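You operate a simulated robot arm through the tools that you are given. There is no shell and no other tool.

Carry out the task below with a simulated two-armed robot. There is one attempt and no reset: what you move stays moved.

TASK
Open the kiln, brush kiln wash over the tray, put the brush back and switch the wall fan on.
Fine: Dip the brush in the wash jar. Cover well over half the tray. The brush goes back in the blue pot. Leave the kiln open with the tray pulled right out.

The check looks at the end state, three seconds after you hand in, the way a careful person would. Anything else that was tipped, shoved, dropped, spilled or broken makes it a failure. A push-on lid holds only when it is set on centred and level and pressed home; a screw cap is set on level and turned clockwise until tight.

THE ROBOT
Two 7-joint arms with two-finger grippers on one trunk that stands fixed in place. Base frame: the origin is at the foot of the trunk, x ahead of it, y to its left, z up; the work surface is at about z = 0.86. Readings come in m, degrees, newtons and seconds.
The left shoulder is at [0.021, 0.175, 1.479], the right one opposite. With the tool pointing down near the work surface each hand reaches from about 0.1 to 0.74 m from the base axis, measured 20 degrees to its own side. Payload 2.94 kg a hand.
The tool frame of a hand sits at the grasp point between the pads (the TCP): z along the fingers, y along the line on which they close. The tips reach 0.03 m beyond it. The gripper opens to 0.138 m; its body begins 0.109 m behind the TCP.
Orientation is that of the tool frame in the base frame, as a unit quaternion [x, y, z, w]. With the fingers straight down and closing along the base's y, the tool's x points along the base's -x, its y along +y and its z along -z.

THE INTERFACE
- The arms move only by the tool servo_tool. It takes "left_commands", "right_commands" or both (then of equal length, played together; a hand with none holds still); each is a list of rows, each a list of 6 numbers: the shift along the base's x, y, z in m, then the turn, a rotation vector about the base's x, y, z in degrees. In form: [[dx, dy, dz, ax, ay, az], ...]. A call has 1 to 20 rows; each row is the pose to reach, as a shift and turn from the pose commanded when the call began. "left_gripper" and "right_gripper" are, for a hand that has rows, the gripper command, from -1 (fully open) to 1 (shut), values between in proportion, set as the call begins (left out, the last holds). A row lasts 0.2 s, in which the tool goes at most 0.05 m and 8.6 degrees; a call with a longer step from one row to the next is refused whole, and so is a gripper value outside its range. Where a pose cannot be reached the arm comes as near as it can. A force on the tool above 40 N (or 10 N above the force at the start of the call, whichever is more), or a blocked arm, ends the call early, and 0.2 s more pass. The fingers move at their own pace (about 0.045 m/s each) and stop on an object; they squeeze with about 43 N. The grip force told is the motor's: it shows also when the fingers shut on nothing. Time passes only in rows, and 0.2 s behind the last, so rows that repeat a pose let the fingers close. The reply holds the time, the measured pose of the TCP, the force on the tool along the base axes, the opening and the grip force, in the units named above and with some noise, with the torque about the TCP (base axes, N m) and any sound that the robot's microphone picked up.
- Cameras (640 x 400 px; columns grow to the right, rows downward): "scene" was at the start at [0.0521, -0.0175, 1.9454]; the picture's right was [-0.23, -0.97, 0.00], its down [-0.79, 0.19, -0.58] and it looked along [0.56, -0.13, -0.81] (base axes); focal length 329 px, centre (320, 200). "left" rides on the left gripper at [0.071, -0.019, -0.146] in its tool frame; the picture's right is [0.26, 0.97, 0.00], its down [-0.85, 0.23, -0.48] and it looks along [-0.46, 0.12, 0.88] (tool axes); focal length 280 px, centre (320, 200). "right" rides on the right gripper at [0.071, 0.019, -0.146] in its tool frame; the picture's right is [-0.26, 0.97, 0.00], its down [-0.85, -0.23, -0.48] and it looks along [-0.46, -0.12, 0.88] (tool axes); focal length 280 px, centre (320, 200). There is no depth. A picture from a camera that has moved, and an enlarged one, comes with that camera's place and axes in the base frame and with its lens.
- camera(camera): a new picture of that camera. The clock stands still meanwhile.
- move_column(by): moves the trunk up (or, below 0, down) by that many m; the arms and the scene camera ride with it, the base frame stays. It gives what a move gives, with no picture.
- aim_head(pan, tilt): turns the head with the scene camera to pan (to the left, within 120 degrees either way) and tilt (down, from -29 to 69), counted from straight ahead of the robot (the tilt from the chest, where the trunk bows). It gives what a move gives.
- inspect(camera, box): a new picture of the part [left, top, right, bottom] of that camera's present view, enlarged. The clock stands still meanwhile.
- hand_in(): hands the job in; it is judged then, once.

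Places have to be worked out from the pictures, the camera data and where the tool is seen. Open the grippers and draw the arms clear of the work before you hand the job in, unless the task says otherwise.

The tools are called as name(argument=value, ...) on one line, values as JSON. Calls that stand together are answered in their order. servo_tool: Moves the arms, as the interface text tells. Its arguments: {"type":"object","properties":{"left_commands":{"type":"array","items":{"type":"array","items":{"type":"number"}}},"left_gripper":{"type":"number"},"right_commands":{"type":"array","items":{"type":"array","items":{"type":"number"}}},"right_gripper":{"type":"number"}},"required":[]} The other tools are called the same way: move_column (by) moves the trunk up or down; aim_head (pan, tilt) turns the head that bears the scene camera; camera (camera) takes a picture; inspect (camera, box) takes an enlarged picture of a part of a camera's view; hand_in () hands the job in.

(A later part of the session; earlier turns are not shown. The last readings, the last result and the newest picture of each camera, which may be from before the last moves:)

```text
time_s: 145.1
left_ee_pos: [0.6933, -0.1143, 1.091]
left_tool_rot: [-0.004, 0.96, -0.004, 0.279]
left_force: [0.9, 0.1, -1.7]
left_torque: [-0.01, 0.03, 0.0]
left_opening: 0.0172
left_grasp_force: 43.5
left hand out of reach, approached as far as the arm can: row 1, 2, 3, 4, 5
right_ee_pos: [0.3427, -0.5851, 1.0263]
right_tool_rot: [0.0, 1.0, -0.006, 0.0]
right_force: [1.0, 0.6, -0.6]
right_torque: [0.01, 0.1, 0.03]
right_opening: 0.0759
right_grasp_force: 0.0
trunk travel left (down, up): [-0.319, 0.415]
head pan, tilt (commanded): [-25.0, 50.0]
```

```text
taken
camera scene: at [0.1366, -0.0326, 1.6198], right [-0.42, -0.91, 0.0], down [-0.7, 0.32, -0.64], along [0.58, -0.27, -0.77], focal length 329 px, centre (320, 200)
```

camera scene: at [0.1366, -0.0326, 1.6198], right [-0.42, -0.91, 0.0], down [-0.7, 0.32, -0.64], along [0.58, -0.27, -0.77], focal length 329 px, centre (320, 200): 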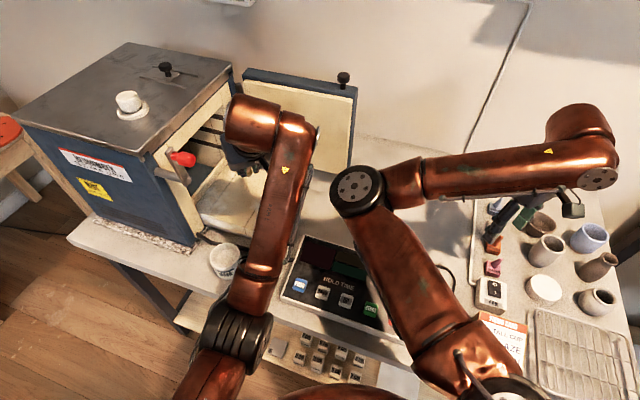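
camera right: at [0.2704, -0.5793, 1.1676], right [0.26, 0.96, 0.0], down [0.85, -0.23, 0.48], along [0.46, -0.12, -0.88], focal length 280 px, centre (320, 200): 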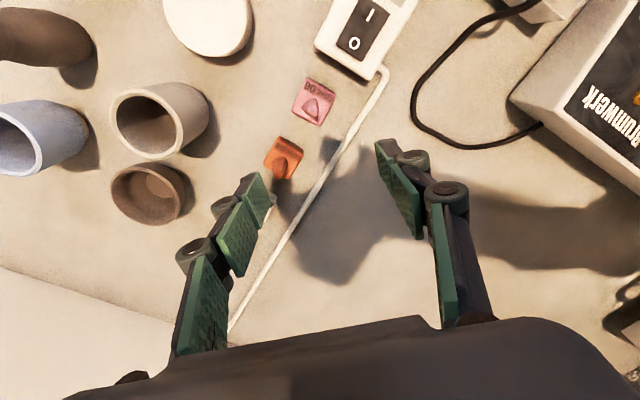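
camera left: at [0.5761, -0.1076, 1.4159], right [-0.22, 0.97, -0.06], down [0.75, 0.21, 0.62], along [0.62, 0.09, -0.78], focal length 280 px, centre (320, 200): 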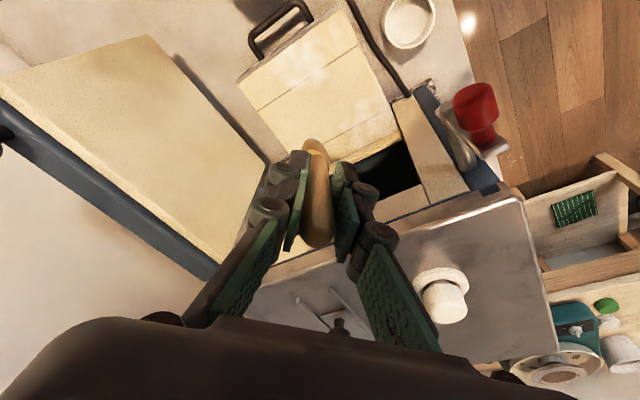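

The arms look separate. I'll hold still briefly to see whether readings settle.

servo_tool(left_commands=[[0, 0, 0, 0, 0, 0], [0, 0, 0, 0, 0, 0]])

camera(camera="left")

```text
time_s: 145.7
left_ee_pos: [0.6905, -0.1263, 1.0927]
left_tool_rot: [-0.001, 0.96, 0.0, 0.279]
left_force: [0.1, -0.2, -0.2]
left_torque: [0.06, 0.01, 0.02]
left_opening: 0.0172
left_grasp_force: 43.2
right_ee_pos: [0.3398, -0.5978, 1.0224]
right_tool_rot: [0.0, 1.0, 0.0, 0.001]
right_force: [-0.5, -0.1, -0.4]
right_torque: [0.09, -0.01, 0.03]
right_opening: 0.0759
right_grasp_force: 0.1
trunk travel left (down, up): [-0.319, 0.415]
head pan, tilt (commanded): [-25.0, 50.0]
```

```text
taken
camera left: at [0.5534, -0.1467, 1.1788], right [-0.22, 0.96, -0.14], down [0.46, 0.23, 0.86], along [0.86, 0.12, -0.5], focal length 280 px, centre (320, 200)
```

left: 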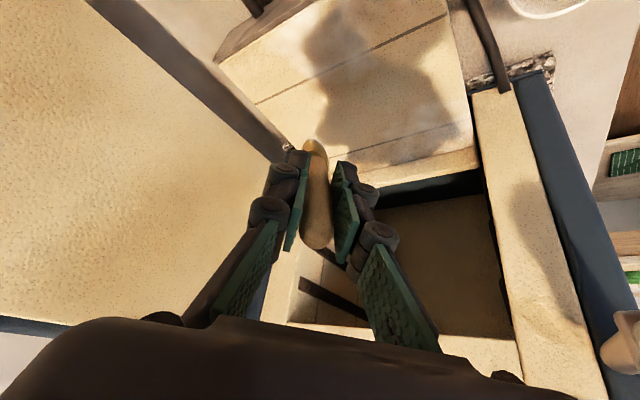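

Settled (it was just sway). Lowering to the contact height now and checking the force.

servo_tool(left_commands=[[0, 0, -0.015, 0, 0, 0], [0, 0, -0.028, 0, 0, 0], [0, 0, -0.034, 0, 0, 0]])

```text
time_s: 146.5
left_ee_pos: [0.69, -0.1238, 1.0567]
left_tool_rot: [-0.001, 0.961, -0.001, 0.278]
left_force: [0.2, 0.3, 0.0]
left_torque: [-0.02, 0.01, -0.02]
left_opening: 0.0174
left_grasp_force: 42.9
right_ee_pos: [0.342, -0.5954, 1.0218]
right_tool_rot: [0.0, 1.0, -0.001, 0.001]
right_force: [0.6, 0.0, 0.3]
right_torque: [0.0, 0.02, 0.0]
right_opening: 0.0756
right_grasp_force: 0.1
trunk travel left (down, up): [-0.319, 0.415]
head pan, tilt (commanded): [-25.0, 50.0]
```

servo_tool(left_commands=[[0, 0, -0.001, 0, 0, 0], [0, 0, -0.002, 0, 0, 0]])

```text
time_s: 147.1
left_ee_pos: [0.6911, -0.1278, 1.0549]
left_tool_rot: [-0.001, 0.96, 0.001, 0.279]
left_force: [-1.9, 1.4, 4.2]
left_torque: [0.19, -0.25, 0.15]
left_opening: 0.0174
left_grasp_force: 43.3
right_ee_pos: [0.3406, -0.5975, 1.0213]
right_tool_rot: [0.002, 1.0, 0.001, 0.001]
right_force: [0.7, 0.1, -0.5]
right_torque: [0.05, 0.01, -0.02]
right_opening: 0.0761
right_grasp_force: 0.1
trunk travel left (down, up): [-0.319, 0.415]
head pan, tilt (commanded): [-25.0, 50.0]
```

About 4 N: good brushing pressure. Now a serpentine over the right-back area.

servo_tool(left_commands=[[0.02, 0, -0.0005, 0, 0, 0], [0.04, 0, -0.0005, 0, 0, 0], [0.06, 0, -0.0005, 0, 0, 0], [0.078, 0, -0.0005, 0, 0, 0], [0.062, -0.013, -0.0005, 0, 0, 0], [0.048, -0.025, -0.0005, 0, 0, 0], [0.03, -0.025, -0.0005, 0, 0, 0], [0.01, -0.025, -0.0005, 0, 0, 0], [-0.01, -0.025, -0.0005, 0, 0, 0], [-0.01, -0.05, -0.0005, 0, 0, 0], [0.01, -0.05, -0.0005, 0, 0, 0], [0.028, -0.05, -0.0005, 0, 0, 0], [0.01, -0.065, -0.0005, 0, 0, 0], [-0.005, -0.072, -0.0005, 0, 0, 0], [-0.02, -0.072, -0.0005, 0, 0, 0]])

camera(camera="left")

inspect(camera="left", box=[180, 0, 480, 200])

```text
time_s: 150.3
left_ee_pos: [0.6725, -0.1991, 1.0546]
left_tool_rot: [-0.001, 0.96, 0.0, 0.278]
left_force: [0.5, 0.7, 8.9]
left_torque: [-0.01, -0.73, 0.01]
left_opening: 0.0174
left_grasp_force: 42.8
right_ee_pos: [0.3402, -0.5987, 1.0215]
right_tool_rot: [0.001, 1.0, 0.0, 0.001]
right_force: [-0.4, 0.1, 0.1]
right_torque: [0.0, -0.03, -0.03]
right_opening: 0.0757
right_grasp_force: 0.0
trunk travel left (down, up): [-0.319, 0.415]
head pan, tilt (commanded): [-25.0, 50.0]
```

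```text
taken
camera left: at [0.5342, -0.219, 1.1417], right [-0.22, 0.96, -0.14], down [0.46, 0.23, 0.86], along [0.86, 0.13, -0.5], focal length 280 px, centre (320, 200)
```

left: 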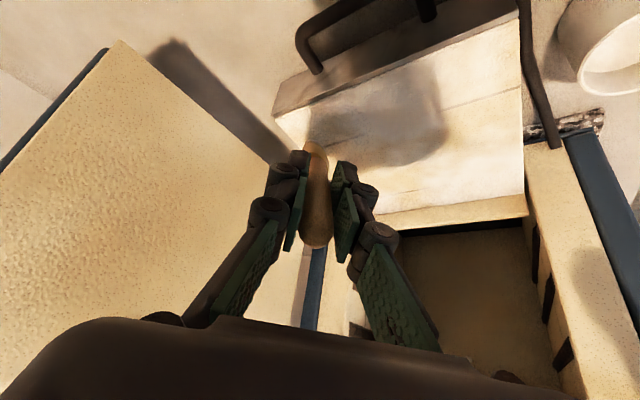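

```text
2.00 times, centred on (330, 100) of left
camera zoom: at [0.5342, -0.219, 1.1417], right [-0.22, 0.96, -0.14], down [0.46, 0.23, 0.86], along [0.86, 0.13, -0.5], focal length 561 px, centre (300, 400)
```

zoom: 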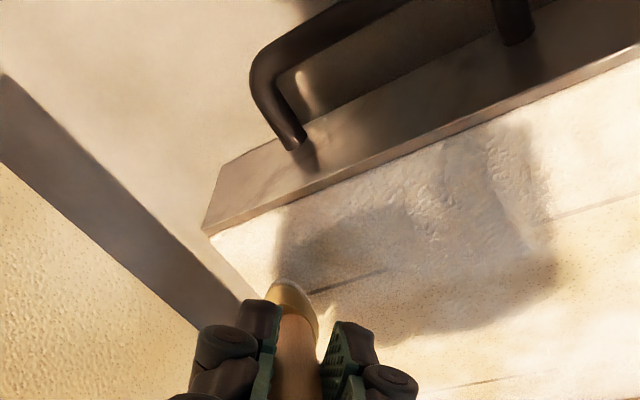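

Excellent: the tray is now much whiter, so the wash is spreading. Continuing the serpentine toward the front-right corner.

servo_tool(left_commands=[[-0.015, 0, 0, 0, 0, 0], [-0.03, 0, 0, 0, 0, 0], [-0.04, 0.013, 0, 0, 0, 0], [-0.055, 0.026, 0, 0, 0, 0], [-0.035, 0.026, 0, 0, 0, 0], [-0.015, 0.026, 0, 0, 0, 0], [0.003, 0.026, 0, 0, 0, 0], [0.003, 0.05, 0, 0, 0, 0]])

inspect(camera="left", box=[180, 0, 480, 200])

```text
time_s: 152.1
left_ee_pos: [0.6745, -0.148, 1.0527]
left_tool_rot: [-0.001, 0.961, 0.001, 0.277]
left_force: [0.2, 0.2, -0.7]
left_torque: [-0.01, 0.05, -0.01]
left_opening: 0.0173
left_grasp_force: 43.3
left hand out of reach, approached as far as the arm can: row 3, 4, 5
right_ee_pos: [0.3413, -0.5956, 1.0216]
right_tool_rot: [0.0, 1.0, -0.001, 0.001]
right_force: [0.3, 0.3, 0.0]
right_torque: [-0.02, 0.0, -0.03]
right_opening: 0.0758
right_grasp_force: 0.0
trunk travel left (down, up): [-0.319, 0.415]
head pan, tilt (commanded): [-25.0, 50.0]
```

```text
2.00 times, centred on (330, 100) of left
camera zoom: at [0.5369, -0.1679, 1.1403], right [-0.22, 0.96, -0.14], down [0.46, 0.23, 0.85], along [0.86, 0.13, -0.5], focal length 561 px, centre (300, 400)
```

zoom: 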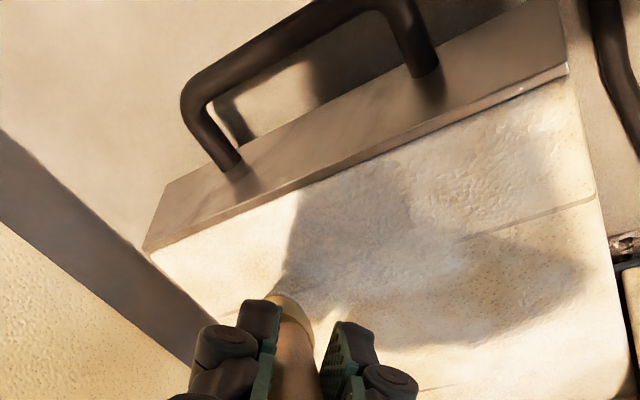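

Coverage is growing well. Contact was lost at this spot, so I'll lower 1–2 mm and continue toward the front-left.

servo_tool(left_commands=[[0, 0, -0.001, 0, 0, 0], [0, 0, -0.002, 0, 0, 0], [0, 0, -0.003, 0, 0, 0]])

```text
time_s: 152.9
left_ee_pos: [0.6737, -0.1498, 1.0515]
left_tool_rot: [-0.001, 0.96, 0.0, 0.279]
left_force: [-0.4, -0.6, -1.2]
left_torque: [0.01, 0.03, -0.01]
left_opening: 0.0172
left_grasp_force: 42.8
right_ee_pos: [0.3391, -0.598, 1.021]
right_tool_rot: [0.001, 1.0, 0.001, 0.001]
right_force: [-0.8, -0.2, 0.6]
right_torque: [0.05, 0.0, 0.04]
right_opening: 0.0757
right_grasp_force: 0.0
trunk travel left (down, up): [-0.319, 0.415]
head pan, tilt (commanded): [-25.0, 50.0]
```

servo_tool(left_commands=[[0, 0, -0.0015, 0, 0, 0], [0, 0, -0.003, 0, 0, 0]])

```text
time_s: 153.5
left_ee_pos: [0.6744, -0.1497, 1.05]
left_tool_rot: [-0.002, 0.96, 0.001, 0.28]
left_force: [0.6, 1.6, 8.9]
left_torque: [0.07, -0.73, 0.06]
left_opening: 0.0174
left_grasp_force: 43.1
right_ee_pos: [0.3396, -0.5977, 1.0224]
right_tool_rot: [0.001, 1.0, 0.0, 0.0]
right_force: [-0.3, -0.9, 0.3]
right_torque: [-0.02, 0.0, 0.02]
right_opening: 0.0759
right_grasp_force: 0.0
trunk travel left (down, up): [-0.319, 0.415]
head pan, tilt (commanded): [-25.0, 50.0]
```

Contact at ~9 N. Stroking toward the front edge and back along the next line.

servo_tool(left_commands=[[-0.015, 0, 0.0005, 0, 0, 0], [-0.03, 0, 0.0005, 0, 0, 0], [-0.045, 0, 0.0005, 0, 0, 0], [-0.045, 0.02, 0.0005, 0, 0, 0], [-0.03, 0.025, 0.0005, 0, 0, 0], [-0.01, 0.025, 0.0005, 0, 0, 0], [0.01, 0.025, 0.0005, 0, 0, 0], [0.01, 0.048, 0.0005, 0, 0, 0], [0.03, 0.048, 0.0005, 0, 0, 0], [0.05, 0.048, 0.0005, 0, 0, 0], [0.07, 0.048, 0.0005, 0, 0, 0]])

inspect(camera="left", box=[180, 0, 480, 200])

```text
time_s: 155.9
left_ee_pos: [0.7448, -0.101, 1.049]
left_tool_rot: [0.0, 0.961, 0.0, 0.278]
left_force: [0.0, 0.7, -0.4]
left_torque: [-0.01, 0.01, -0.01]
left_opening: 0.0163
left_grasp_force: 42.9
left hand out of reach, approached as far as the arm can: row 2, 3, 4, 5
right_ee_pos: [0.342, -0.5975, 1.0193]
right_tool_rot: [0.0, 1.0, 0.001, 0.001]
right_force: [0.1, 0.0, -0.8]
right_torque: [0.01, 0.0, 0.01]
right_opening: 0.076
right_grasp_force: 0.0
trunk travel left (down, up): [-0.319, 0.415]
head pan, tilt (commanded): [-25.0, 50.0]
```

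```text
2.00 times, centred on (330, 100) of left
camera zoom: at [0.6074, -0.1214, 1.1353], right [-0.22, 0.96, -0.14], down [0.46, 0.23, 0.86], along [0.86, 0.13, -0.5], focal length 561 px, centre (300, 400)
```

zoom: 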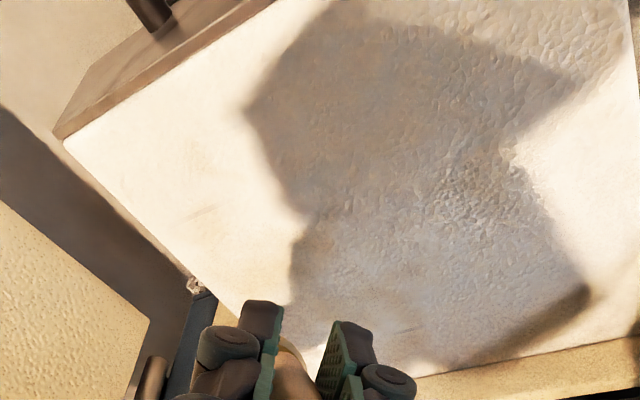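

The tray now looks nearly fully white. The brush seems to have slid in the grip, so let me look at the full view.

camera(camera="left")

inspect(camera="left", box=[260, 110, 380, 260])

```text
taken
camera left: at [0.6074, -0.1214, 1.1353], right [-0.22, 0.96, -0.14], down [0.46, 0.23, 0.86], along [0.86, 0.13, -0.5], focal length 280 px, centre (320, 200)
```

left: 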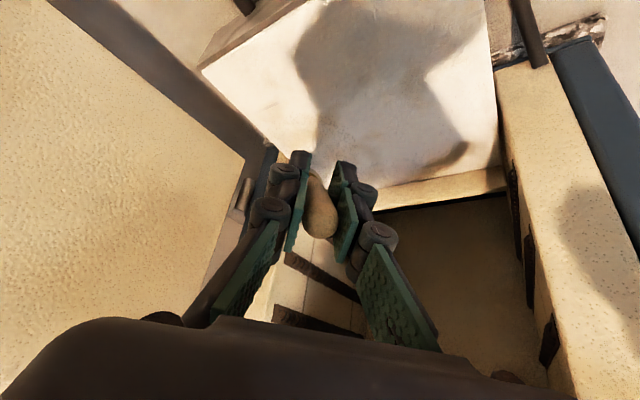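

```text
2.67 times, centred on (320, 185) of left
camera zoom: at [0.6074, -0.1214, 1.1353], right [-0.22, 0.96, -0.14], down [0.46, 0.23, 0.86], along [0.86, 0.13, -0.5], focal length 748 px, centre (320, 240)
```

zoom: 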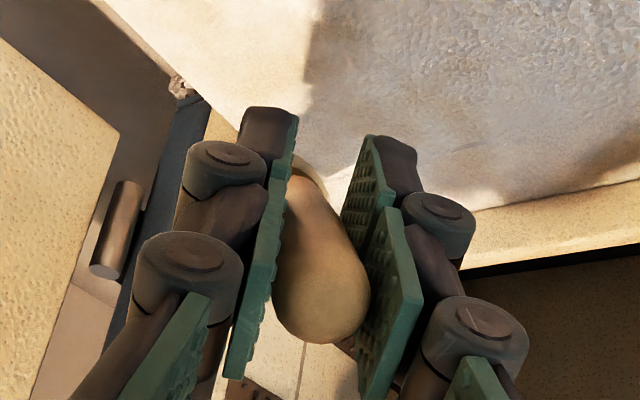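

The brush has pivoted in the grip, but the tray looks nearly fully coated. I'll lift and view the whole tray from above.

servo_tool(left_commands=[[0.0, 0.0, 0.04, 0, 4, 0], [-0.01, -0.005, 0.08, 0, 9, 0], [-0.015, -0.01, 0.12, 0, 14, 0], [-0.02, -0.015, 0.16, 0, 19, 0], [-0.025, -0.02, 0.2, 0, 24, 0], [-0.025, -0.025, 0.23, 0, 28, 0]])

camera(camera="left")

inspect(camera="left", box=[200, 0, 420, 180])

```text
time_s: 157.3
left_ee_pos: [0.6788, -0.0833, 1.2385]
left_tool_rot: [-0.001, 0.999, 0.0, 0.043]
left_force: [0.2, -0.1, -0.7]
left_torque: [-0.03, 0.02, -0.04]
left_opening: 0.0166
left_grasp_force: 42.0
left hand out of reach, approached as far as the arm can: row 4, 5, 6
right_ee_pos: [0.3411, -0.5965, 1.0213]
right_tool_rot: [0.001, 1.0, 0.0, 0.001]
right_force: [-0.5, -0.5, 0.5]
right_torque: [0.03, 0.03, 0.03]
right_opening: 0.0758
right_grasp_force: 0.0
trunk travel left (down, up): [-0.319, 0.415]
head pan, tilt (commanded): [-25.0, 50.0]
```

```text
taken
camera left: at [0.5964, -0.1033, 1.3782], right [-0.26, 0.96, -0.02], down [0.8, 0.23, 0.55], along [0.53, 0.13, -0.84], focal length 280 px, centre (320, 200)
```

left: 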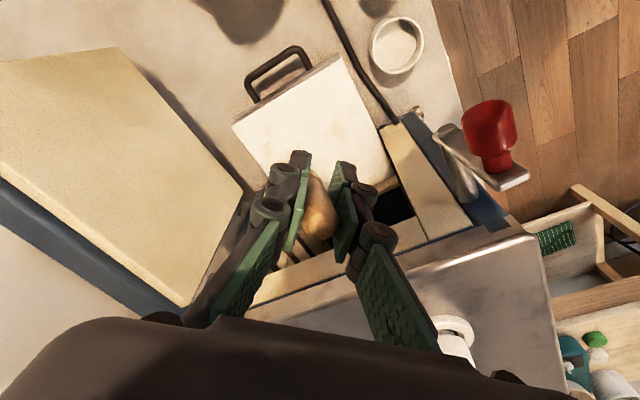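

```text
2.22 times, centred on (310, 90) of left
camera zoom: at [0.5964, -0.1033, 1.3782], right [-0.26, 0.96, -0.02], down [0.8, 0.23, 0.55], along [0.53, 0.13, -0.84], focal length 623 px, centre (342, 444)
```

zoom: 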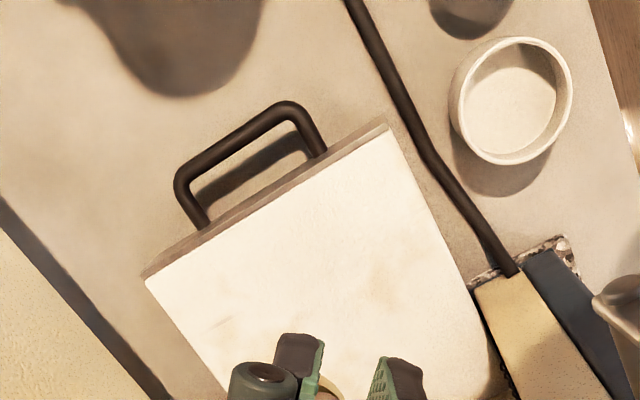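

Only faint gaps remain visible, but I've physically brushed mainly the right half, so I'll also cover the left half. I'll yaw the hand +30° (to keep clear of the lever) with a near-vertical tool and move over the front of the tray.

servo_tool(left_commands=[[0.0, -0.02, 0.0, 0, 0, 6], [0.0, -0.045, 0.0, 0, 0, 12], [0.0, -0.07, -0.01, 0, 0, 18], [-0.005, -0.09, -0.02, 0, 0, 24], [-0.01, -0.11, -0.03, 0, 0, 30], [-0.01, -0.11, -0.03, 0, 0, 30]])

camera(camera="left")

camera(camera="scene")

```text
time_s: 158.7
left_ee_pos: [0.6389, -0.1354, 1.1902]
left_tool_rot: [-0.26, 0.965, 0.008, 0.033]
left_force: [-0.2, 1.8, -1.3]
left_torque: [-0.09, 0.07, -0.01]
left_opening: 0.0164
left_grasp_force: 41.4
left hand out of reach, approached as far as the arm can: row 1, 2, 3, 4, 5, 6
right_ee_pos: [0.3465, -0.5927, 1.0233]
right_tool_rot: [0.0, 1.0, -0.001, -0.002]
right_force: [1.7, 1.8, 1.5]
right_torque: [-0.15, 0.06, -0.02]
right_opening: 0.0759
right_grasp_force: 0.0
trunk travel left (down, up): [-0.319, 0.415]
head pan, tilt (commanded): [-25.0, 50.0]
```

```text
taken
camera left: at [0.5791, -0.1922, 1.3316], right [-0.71, 0.7, -0.02], down [0.59, 0.61, 0.53], along [0.38, 0.37, -0.85], focal length 280 px, centre (320, 200)
```

left: 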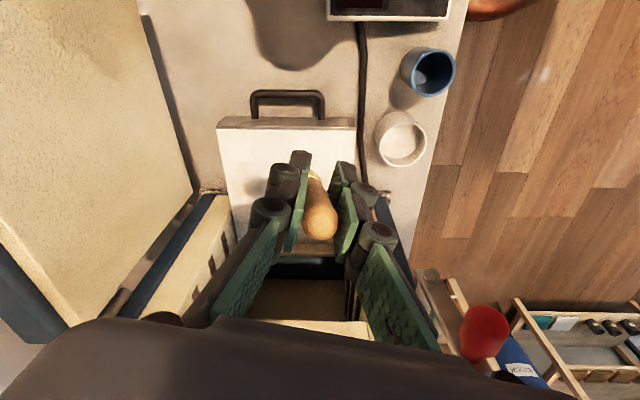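

```text
taken
camera scene: at [0.1417, -0.027, 1.6198], right [-0.42, -0.91, 0.01], down [-0.7, 0.32, -0.64], along [0.58, -0.27, -0.77], focal length 329 px, centre (320, 200)
```

scene: 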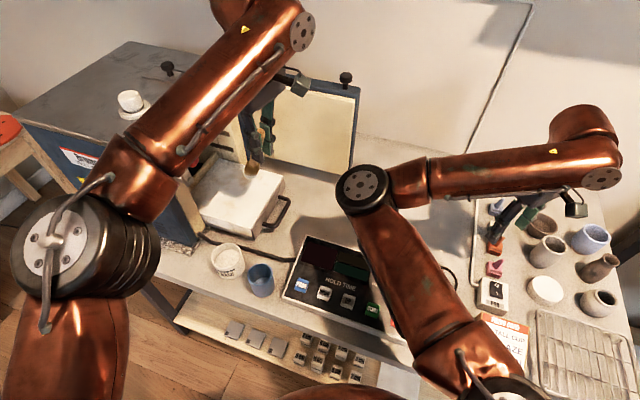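

The elbow swung outward, which is a good posture for the left half. Let me look closely at the brush and tray.

inspect(camera="scene", box=[180, 110, 320, 250])

inspect(camera="left", box=[200, 80, 420, 260])

```text
2.86 times, centred on (250, 180) of scene
camera zoom: at [0.1417, -0.027, 1.6198], right [-0.42, -0.91, 0.01], down [-0.7, 0.32, -0.64], along [0.58, -0.27, -0.77], focal length 941 px, centre (520, 257)
```

zoom: 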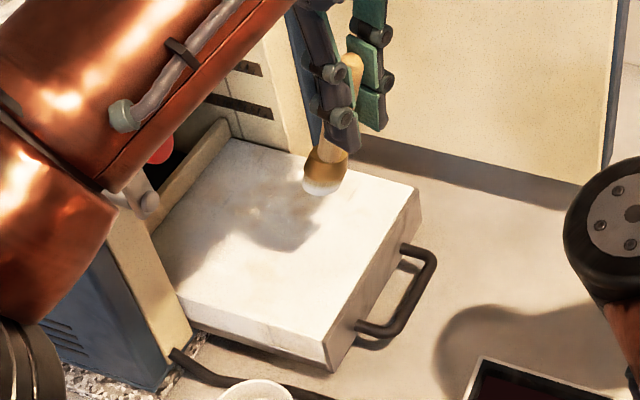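

```text
2.22 times, centred on (310, 170) of left
camera zoom: at [0.5791, -0.1922, 1.3316], right [-0.71, 0.7, -0.02], down [0.59, 0.61, 0.53], along [0.38, 0.37, -0.85], focal length 623 px, centre (342, 267)
```

zoom: 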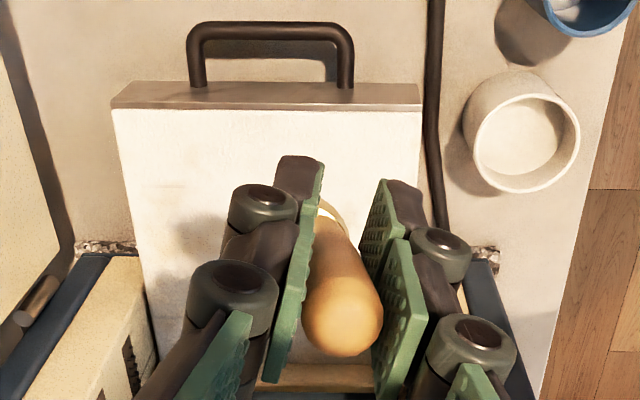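

The brush tip is about (0.685, −0.10), where I expected. Lowering to just above the tray here.

servo_tool(left_commands=[[0.0, 0.0, -0.03, 0, 0, 0], [0.0, 0.0, -0.06, 0, 0, 0], [0.0, 0.0, -0.09, 0, 0, 0], [0.0, 0.0, -0.11, 0, 0, 0], [0.0, 0.0, -0.12, 0, 0, 0]])

inspect(camera="scene", box=[180, 110, 320, 250])

```text
time_s: 159.9
left_ee_pos: [0.6339, -0.1423, 1.0733]
left_tool_rot: [-0.26, 0.965, 0.01, 0.037]
left_force: [-0.9, 0.0, -0.7]
left_torque: [0.02, 0.02, -0.03]
left_opening: 0.0166
left_grasp_force: 42.5
right_ee_pos: [0.34, -0.5983, 1.0198]
right_tool_rot: [0.001, 1.0, 0.001, 0.001]
right_force: [0.1, 0.3, -0.7]
right_torque: [0.0, -0.02, 0.02]
right_opening: 0.0757
right_grasp_force: 0.1
trunk travel left (down, up): [-0.319, 0.415]
head pan, tilt (commanded): [-25.0, 50.0]
```

```text
2.86 times, centred on (250, 180) of scene
camera zoom: at [0.1336, -0.0344, 1.6203], right [-0.42, -0.91, 0.0], down [-0.69, 0.32, -0.64], along [0.58, -0.27, -0.77], focal length 941 px, centre (520, 257)
```

zoom: 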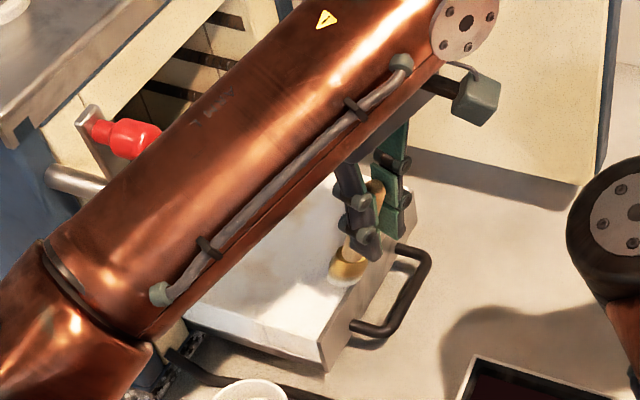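

The tip is just above the tray at about (0.677, −0.107). Lowering in small steps to contact.

servo_tool(left_commands=[[0.0, 0.0, -0.004, 0, 0, 0], [0.0, 0.0, -0.008, 0, 0, 0], [0.0, 0.0, -0.011, 0, 0, 0]])

```text
time_s: 160.7
left_ee_pos: [0.6307, -0.141, 1.0654]
left_tool_rot: [-0.259, 0.965, 0.01, 0.039]
left_force: [0.4, -1.1, 17.1]
left_torque: [0.51, -0.75, 0.0]
left_opening: 0.0165
left_grasp_force: 41.9
right_ee_pos: [0.3389, -0.5968, 1.0212]
right_tool_rot: [0.001, 1.0, 0.0, 0.001]
right_force: [-0.7, -0.4, 0.5]
right_torque: [0.03, 0.01, 0.0]
right_opening: 0.0761
right_grasp_force: 0.2
trunk travel left (down, up): [-0.319, 0.415]
head pan, tilt (commanded): [-25.0, 50.0]
```

17 N — a bit firm. I'll ease by 1 mm and stroke toward the back along the tray's depth, then return on a neighbouring line.

servo_tool(left_commands=[[0.0, 0.0, 0.0012, 0, 0, 0], [0.014, 0.014, 0.0012, 0, 0, 0], [0.028, 0.028, 0.0012, 0, 0, 0], [0.042, 0.042, 0.0012, 0, 0, 0], [0.056, 0.056, 0.0012, 0, 0, 0], [0.07, 0.07, 0.0012, 0, 0, 0]])

inspect(camera="scene", box=[180, 110, 320, 250])

```text
time_s: 162.1
left_ee_pos: [0.7025, -0.071, 1.0644]
left_tool_rot: [-0.259, 0.965, 0.01, 0.038]
left_force: [-0.3, -1.5, 20.1]
left_torque: [0.47, -0.99, -0.06]
left_opening: 0.0165
left_grasp_force: 42.0
right_ee_pos: [0.3389, -0.5975, 1.0206]
right_tool_rot: [0.0, 1.0, -0.001, 0.001]
right_force: [-0.5, 0.7, 0.4]
right_torque: [-0.02, 0.03, 0.01]
right_opening: 0.0759
right_grasp_force: 0.0
trunk travel left (down, up): [-0.319, 0.415]
head pan, tilt (commanded): [-25.0, 50.0]
```

```text
2.86 times, centred on (250, 180) of scene
camera zoom: at [0.1316, -0.0333, 1.6205], right [-0.42, -0.91, 0.0], down [-0.69, 0.32, -0.64], along [0.58, -0.27, -0.77], focal length 941 px, centre (520, 257)
```

zoom: 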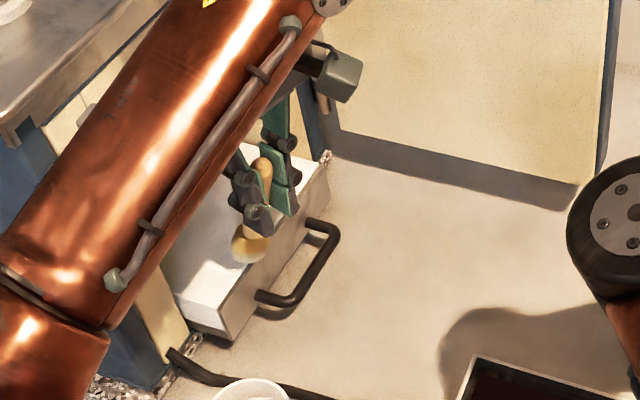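

The stroke pushed the tray inward (it slides freely). Strokes toward the front will pull it out instead, so I'll reverse along the same line with contact.

servo_tool(left_commands=[[-0.014, -0.014, -0.0005, 0, 0, 0], [-0.028, -0.028, -0.0005, 0, 0, 0], [-0.042, -0.042, -0.0005, 0, 0, 0], [-0.056, -0.056, -0.0005, 0, 0, 0], [-0.07, -0.07, -0.0005, 0, 0, 0]])

inspect(camera="scene", box=[180, 110, 320, 250])

camera(camera="left")

```text
time_s: 163.3
left_ee_pos: [0.6326, -0.1429, 1.0627]
left_tool_rot: [-0.258, 0.965, 0.011, 0.036]
left_force: [-0.7, -0.3, 0.0]
left_torque: [0.01, 0.04, 0.0]
left_opening: 0.0164
left_grasp_force: 41.9
right_ee_pos: [0.3402, -0.5987, 1.0216]
right_tool_rot: [0.001, 1.0, 0.001, 0.001]
right_force: [0.1, -0.6, 1.0]
right_torque: [-0.03, 0.0, 0.03]
right_opening: 0.0759
right_grasp_force: 0.1
trunk travel left (down, up): [-0.319, 0.415]
head pan, tilt (commanded): [-25.0, 50.0]
```

```text
2.86 times, centred on (250, 180) of scene
camera zoom: at [0.1336, -0.0345, 1.6203], right [-0.42, -0.91, 0.0], down [-0.69, 0.32, -0.64], along [0.58, -0.27, -0.77], focal length 941 px, centre (520, 257)
```

zoom: 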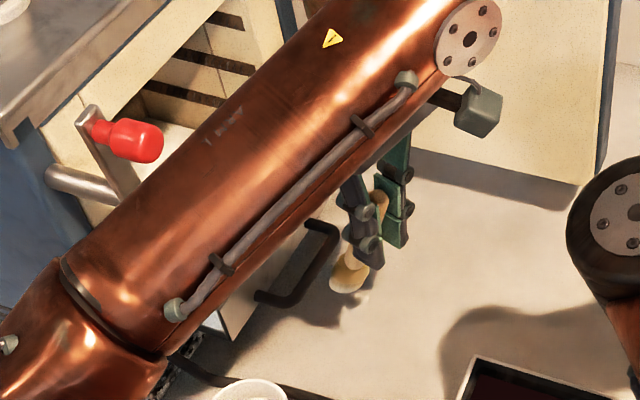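

```text
taken
camera left: at [0.5712, -0.2008, 1.2042], right [-0.71, 0.7, -0.02], down [0.59, 0.6, 0.54], along [0.39, 0.37, -0.84], focal length 280 px, centre (320, 200)
```

left: 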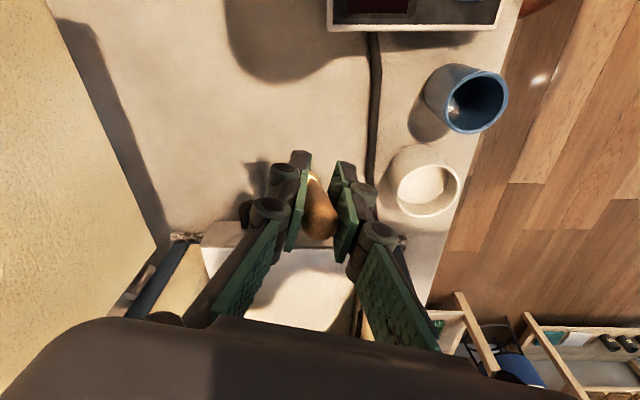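

The brush slipped off the front while the tray stayed partly in, so I'll need to pull it out again by the handle. First I'll lift the left hand with the brush clear and park it to the left.

servo_tool(left_commands=[[-0.02, 0.0, 0.03, 0, 0, 0], [-0.045, 0.0, 0.07, 0, 0, 0], [-0.07, 0.01, 0.11, 0, 0, -3], [-0.09, 0.04, 0.15, 0, 0, -8], [-0.1, 0.08, 0.18, 0, 0, -13], [-0.11, 0.12, 0.2, 0, 0, -18], [-0.12, 0.165, 0.22, 0, 0, -23], [-0.125, 0.21, 0.24, 0, 0, -28], [-0.13, 0.255, 0.25, 0, 0, -30], [-0.13, 0.3, 0.26, 0, 0, -30], [-0.13, 0.345, 0.26, 0, 0, -30], [-0.13, 0.39, 0.26, 0, 0, -30]])

camera(camera="scene")

camera(camera="left")

```text
refused: row 4 steps farther than a row can; nothing moved
```

```text
taken
camera scene: at [0.1336, -0.0345, 1.6203], right [-0.42, -0.91, 0.0], down [-0.69, 0.32, -0.64], along [0.58, -0.27, -0.77], focal length 329 px, centre (320, 200)
```

scene: 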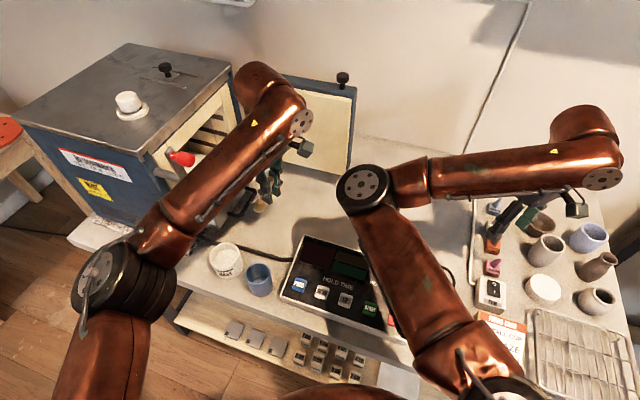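

```text
taken
camera left: at [0.5712, -0.2008, 1.2042], right [-0.71, 0.7, -0.02], down [0.59, 0.6, 0.54], along [0.39, 0.37, -0.84], focal length 280 px, centre (320, 200)
```

left: 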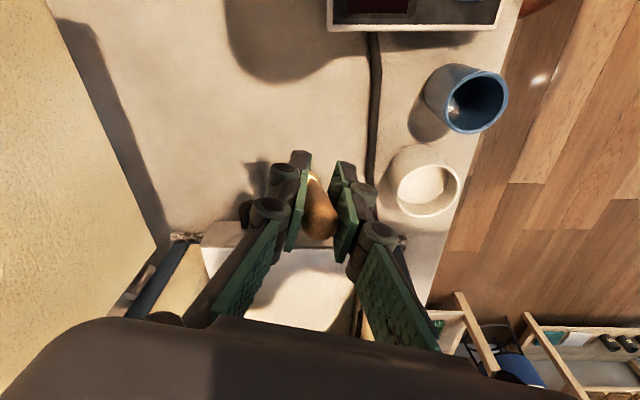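

One step was too long; I'll resend with finer steps.

servo_tool(left_commands=[[-0.015, 0.0, 0.03, 0, 0, 0], [-0.035, 0.0, 0.065, 0, 0, 0], [-0.055, 0.005, 0.1, 0, 0, -3], [-0.07, 0.02, 0.135, 0, 0, -7], [-0.085, 0.045, 0.165, 0, 0, -11], [-0.095, 0.08, 0.185, 0, 0, -15], [-0.105, 0.115, 0.205, 0, 0, -19], [-0.115, 0.15, 0.225, 0, 0, -23], [-0.12, 0.19, 0.24, 0, 0, -27], [-0.125, 0.235, 0.25, 0, 0, -30], [-0.13, 0.28, 0.26, 0, 0, -30], [-0.13, 0.325, 0.26, 0, 0, -30], [-0.13, 0.37, 0.26, 0, 0, -30]])

camera(camera="scene")

camera(camera="left")

```text
time_s: 166.1
left_ee_pos: [0.5015, 0.231, 1.3233]
left_tool_rot: [0.0, 0.999, 0.0, 0.038]
left_force: [-0.1, 0.2, -0.6]
left_torque: [-0.01, -0.01, 0.01]
left_opening: 0.0163
left_grasp_force: 41.8
right_ee_pos: [0.3396, -0.5977, 1.0225]
right_tool_rot: [0.001, 1.0, -0.001, 0.001]
right_force: [-0.6, 0.5, -0.1]
right_torque: [0.0, -0.01, 0.03]
right_opening: 0.0761
right_grasp_force: 0.1
trunk travel left (down, up): [-0.319, 0.415]
head pan, tilt (commanded): [-25.0, 50.0]
```

```text
taken
camera scene: at [0.1327, -0.0311, 1.6204], right [-0.42, -0.91, 0.0], down [-0.69, 0.32, -0.64], along [0.58, -0.27, -0.77], focal length 329 px, centre (320, 200)
```

scene: 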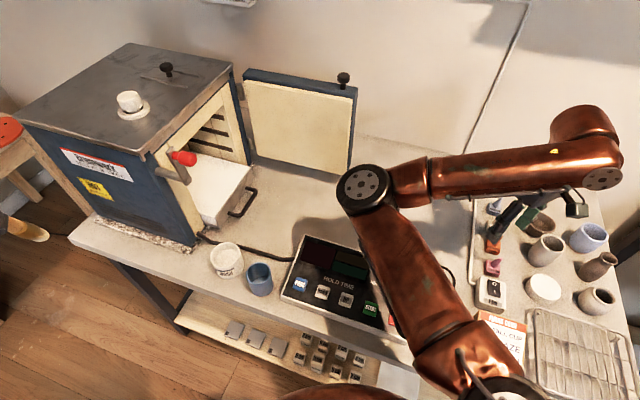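

```text
taken
camera left: at [0.4194, 0.212, 1.465], right [-0.26, 0.97, -0.02], down [0.81, 0.23, 0.54], along [0.52, 0.12, -0.84], focal length 280 px, centre (320, 200)
```

left: 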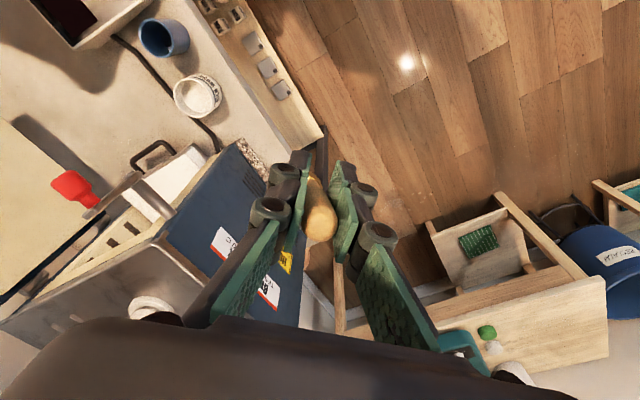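

Parked. Now a clear look at the tray with the scene camera.

inspect(camera="scene", box=[160, 120, 300, 270])

inspect(camera="scene", box=[180, 150, 270, 240])

```text
2.67 times, centred on (230, 195) of scene
camera zoom: at [0.1327, -0.0311, 1.6204], right [-0.42, -0.91, 0.0], down [-0.69, 0.32, -0.64], along [0.58, -0.27, -0.77], focal length 878 px, centre (560, 213)
```

zoom: 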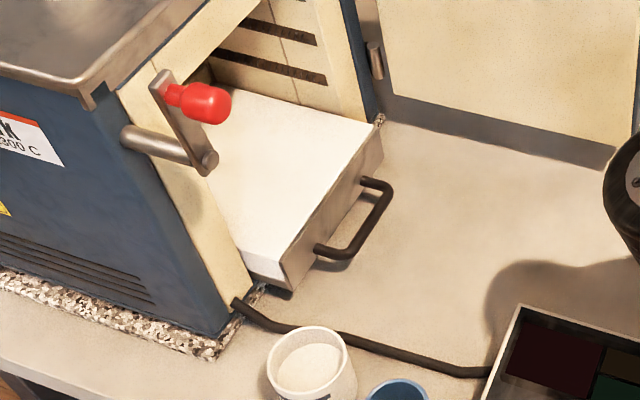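

```text
4.44 times, centred on (225, 195) of scene
camera zoom: at [0.1327, -0.0311, 1.6204], right [-0.42, -0.91, 0.0], down [-0.69, 0.32, -0.64], along [0.58, -0.27, -0.77], focal length 1464 px, centre (742, 222)
```

zoom: 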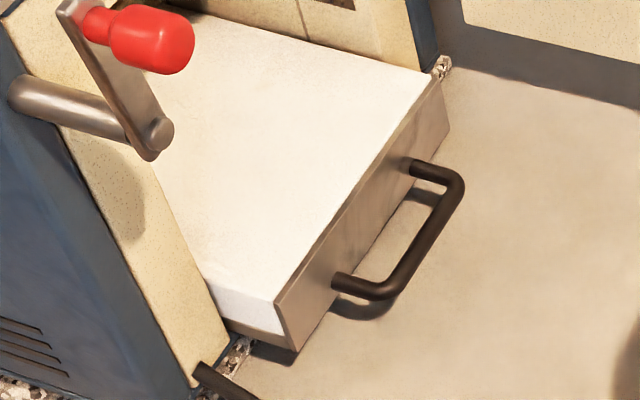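

The tray's exposed surface is now uniformly white, so the coating is complete. Next the brush goes back; it's pivoted in the grip, so I'll look at it from the head to measure its angle.

aim_head(pan=15, tilt=40)

camera(camera="scene")

inspect(camera="left", box=[260, 130, 380, 260])

```text
time_s: 167.2
left_ee_pos: [0.5023, 0.2284, 1.3225]
left_tool_rot: [0.0, 0.999, 0.0, 0.037]
left_force: [0.5, 0.1, -0.8]
left_torque: [0.02, -0.02, -0.02]
left_opening: 0.0163
left_grasp_force: 41.8
right_ee_pos: [0.3411, -0.5979, 1.0223]
right_tool_rot: [0.001, 1.0, 0.0, 0.001]
right_force: [-0.3, -0.5, -0.2]
right_torque: [0.05, -0.02, 0.03]
right_opening: 0.0761
right_grasp_force: 0.0
trunk travel left (down, up): [-0.319, 0.415]
head pan, tilt (commanded): [15.0, 40.0]
```

```text
taken
camera scene: at [0.146, 0.021, 1.6344], right [0.26, -0.97, 0.0], down [-0.62, -0.17, -0.77], along [0.74, 0.2, -0.64], focal length 329 px, centre (320, 200)
```

scene: 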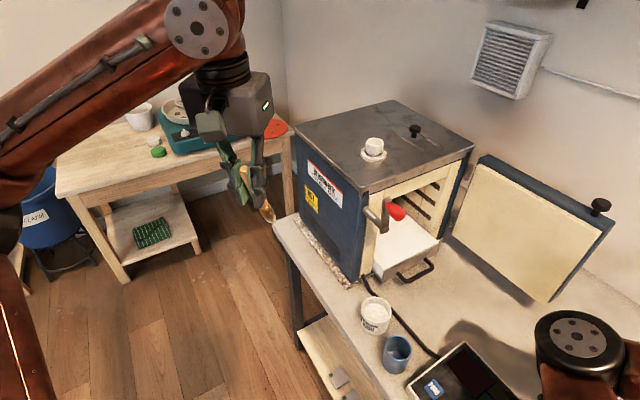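

```text
3.08 times, centred on (320, 195) of left
camera zoom: at [0.4206, 0.2092, 1.4649], right [-0.26, 0.96, -0.02], down [0.81, 0.23, 0.54], along [0.52, 0.13, -0.84], focal length 863 px, centre (320, 215)
```

zoom: 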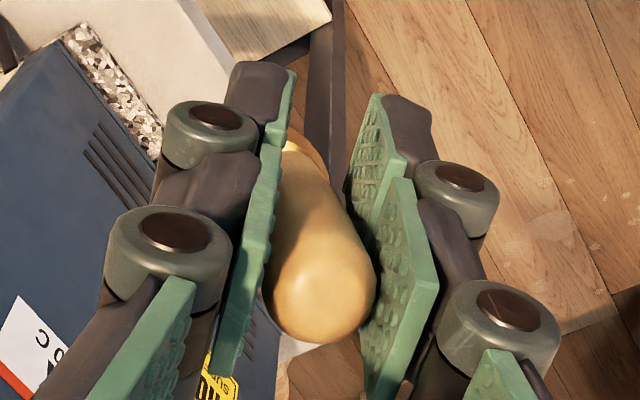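

inspect(camera="scene", box=[180, 60, 300, 240])

inspect(camera="scene", box=[215, 140, 295, 230])

```text
2.22 times, centred on (240, 150) of scene
camera zoom: at [0.146, 0.021, 1.6344], right [0.26, -0.97, 0.0], down [-0.62, -0.17, -0.77], along [0.74, 0.2, -0.64], focal length 732 px, centre (498, 311)
```

zoom: 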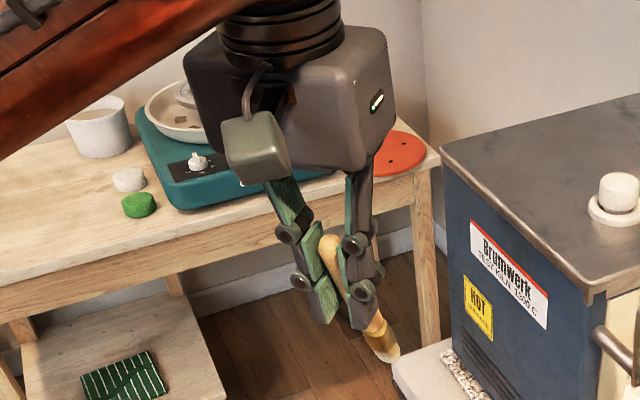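

```text
4.44 times, centred on (255, 185) of scene
camera zoom: at [0.146, 0.021, 1.6344], right [0.26, -0.97, 0.0], down [-0.62, -0.17, -0.77], along [0.74, 0.2, -0.64], focal length 1464 px, centre (609, 267)
```

zoom: 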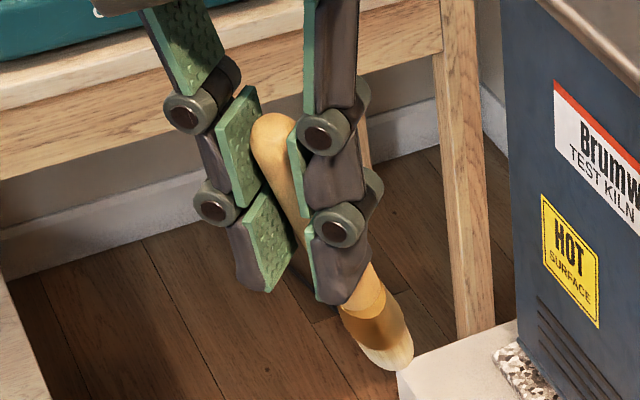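

The brush leans ~18° forward from vertical (tip offset ≈ (0.039, −0.008, −0.10) from the TCP). I'll raise the trunk back to its start height, where the left arm reached the pot well, before re-orienting.

move_column(by=0.33)

servo_tool(left_commands=[[0.0, -0.03, -0.04, 1.0, 2.77, -6.6], [0.0, -0.06, -0.08, 2.0, 5.5, -13.2], [0.0, -0.09, -0.12, 3.0, 8.3, -19.9], [0.0, -0.12, -0.16, 4.0, 11.1, -26.5], [0.0, -0.15, -0.2, 5.0, 13.8, -33.1], [0.0, -0.18, -0.24, 6.0, 16.6, -39.7], [0.0, -0.21, -0.27, 6.0, 16.6, -39.7]])

aim_head(pan=-5, tilt=50)

camera(camera="scene")

camera(camera="left")

```text
time_s: 170.4
left_ee_pos: [0.5005, 0.2297, 1.6538]
left_tool_rot: [-0.001, 0.999, 0.0, 0.038]
left_force: [-0.5, 0.4, -0.6]
left_torque: [-0.02, 0.04, 0.02]
left_opening: 0.0166
left_grasp_force: 42.1
right_ee_pos: [0.3408, -0.5973, 1.3511]
right_tool_rot: [0.001, 1.0, 0.0, 0.001]
right_force: [0.0, -0.1, 0.0]
right_torque: [0.0, 0.01, -0.01]
right_opening: 0.0758
right_grasp_force: 0.1
trunk travel left (down, up): [-0.649, 0.085]
head pan, tilt (commanded): [15.0, 40.0]
```

```text
time_s: 172.0
left_ee_pos: [0.5041, 0.0169, 1.3833]
left_tool_rot: [0.34, 0.934, 0.04, -0.107]
left_force: [-0.1, -0.1, -0.3]
left_torque: [0.06, 0.02, 0.01]
left_opening: 0.0164
left_grasp_force: 42.0
right_ee_pos: [0.3402, -0.5998, 1.3508]
right_tool_rot: [0.001, 1.0, 0.001, 0.0]
right_force: [-0.1, 0.2, 0.1]
right_torque: [0.03, -0.02, -0.04]
right_opening: 0.0763
right_grasp_force: 0.2
trunk travel left (down, up): [-0.649, 0.085]
head pan, tilt (commanded): [15.0, 40.0]
```

```text
time_s: 172.9
left_ee_pos: [0.5026, 0.0191, 1.3845]
left_tool_rot: [0.34, 0.934, 0.039, -0.107]
left_force: [0.4, 0.5, -0.5]
left_torque: [-0.02, -0.01, 0.01]
left_opening: 0.0163
left_grasp_force: 42.5
right_ee_pos: [0.3397, -0.5973, 1.3511]
right_tool_rot: [0.001, 1.0, 0.0, 0.001]
right_force: [-0.2, 0.3, -0.2]
right_torque: [-0.01, 0.0, 0.01]
right_opening: 0.0758
right_grasp_force: 0.0
trunk travel left (down, up): [-0.649, 0.085]
head pan, tilt (commanded): [-5.0, 50.0]
```

```text
taken
camera scene: at [0.0579, -0.0067, 1.9507], right [-0.09, -1.0, 0.0], down [-0.76, 0.07, -0.64], along [0.64, -0.06, -0.77], focal length 329 px, centre (320, 200)
```

scene: 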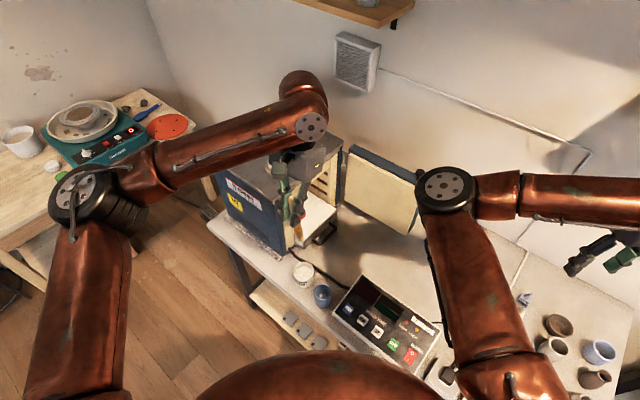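

```text
taken
camera left: at [0.4629, 0.027, 1.5438], right [0.42, 0.9, 0.06], down [0.86, -0.42, 0.27], along [0.27, -0.07, -0.96], focal length 280 px, centre (320, 200)
```

left: 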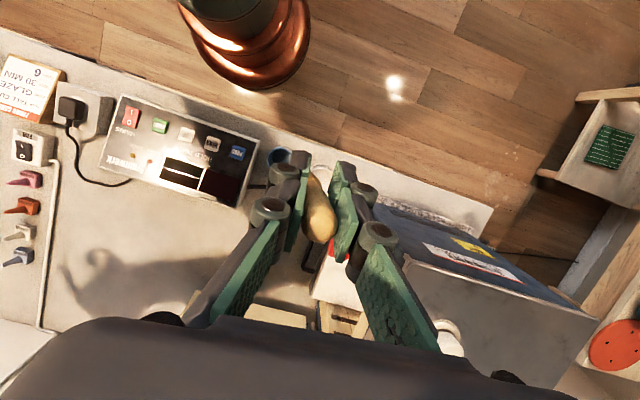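

Elbow-out and oriented with the brush about vertical. Moving it above the pot (tip ~9 cm over the rim).

servo_tool(left_commands=[[0.001, -0.012, -0.04, 0, 0, 0], [0.003, -0.024, -0.08, 0, 0, 0], [0.004, -0.036, -0.12, 0, 0, 0], [0.006, -0.048, -0.16, 0, 0, 0], [0.007, -0.06, -0.2, 0, 0, 0], [0.008, -0.0654, -0.2345, 0, 0, 0], [0.008, -0.0654, -0.2345, 0, 0, 0]])

camera(camera="left")

camera(camera="scene")

inspect(camera="scene", box=[260, 190, 380, 330])

```text
time_s: 174.5
left_ee_pos: [0.5105, -0.0462, 1.1484]
left_tool_rot: [0.339, 0.934, 0.038, -0.106]
left_force: [-0.5, 0.4, -0.4]
left_torque: [0.0, 0.0, 0.0]
left_opening: 0.0161
left_grasp_force: 42.0
right_ee_pos: [0.3405, -0.5972, 1.3516]
right_tool_rot: [0.001, 1.0, 0.0, 0.001]
right_force: [0.2, -0.8, -0.3]
right_torque: [-0.02, -0.03, 0.04]
right_opening: 0.076
right_grasp_force: 0.0
trunk travel left (down, up): [-0.649, 0.085]
head pan, tilt (commanded): [-5.0, 50.0]
```

```text
taken
camera left: at [0.4707, -0.0381, 1.3086], right [0.42, 0.9, 0.06], down [0.86, -0.42, 0.27], along [0.27, -0.06, -0.96], focal length 280 px, centre (320, 200)
```

left: 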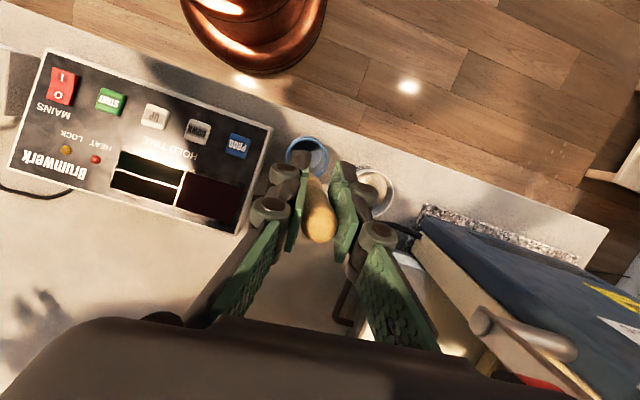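

```text
taken
camera scene: at [0.058, -0.0076, 1.9507], right [-0.09, -1.0, 0.0], down [-0.76, 0.07, -0.64], along [0.64, -0.06, -0.77], focal length 329 px, centre (320, 200)
```

scene: 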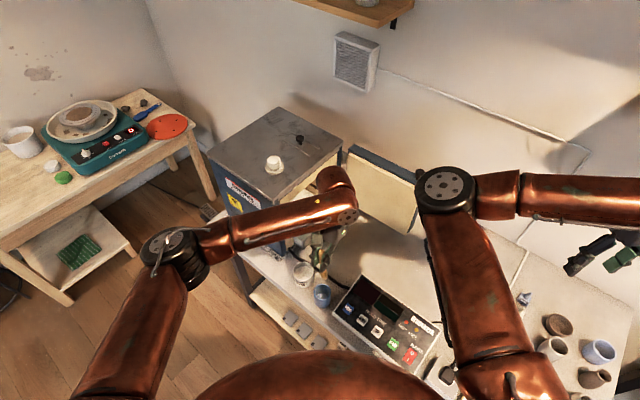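

```text
2.86 times, centred on (320, 260) of scene
camera zoom: at [0.058, -0.0076, 1.9507], right [-0.09, -1.0, 0.0], down [-0.76, 0.07, -0.64], along [0.64, -0.06, -0.77], focal length 941 px, centre (320, 29)
```

zoom: 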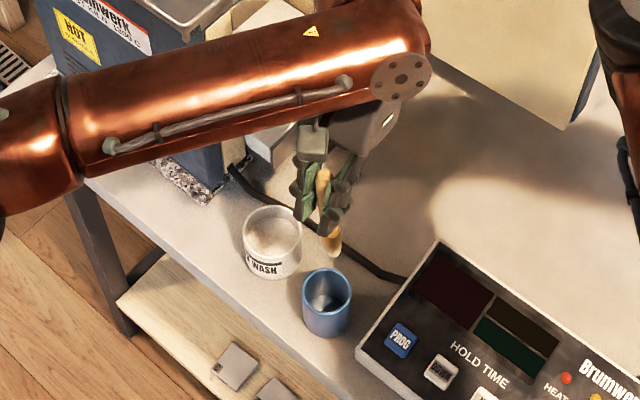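

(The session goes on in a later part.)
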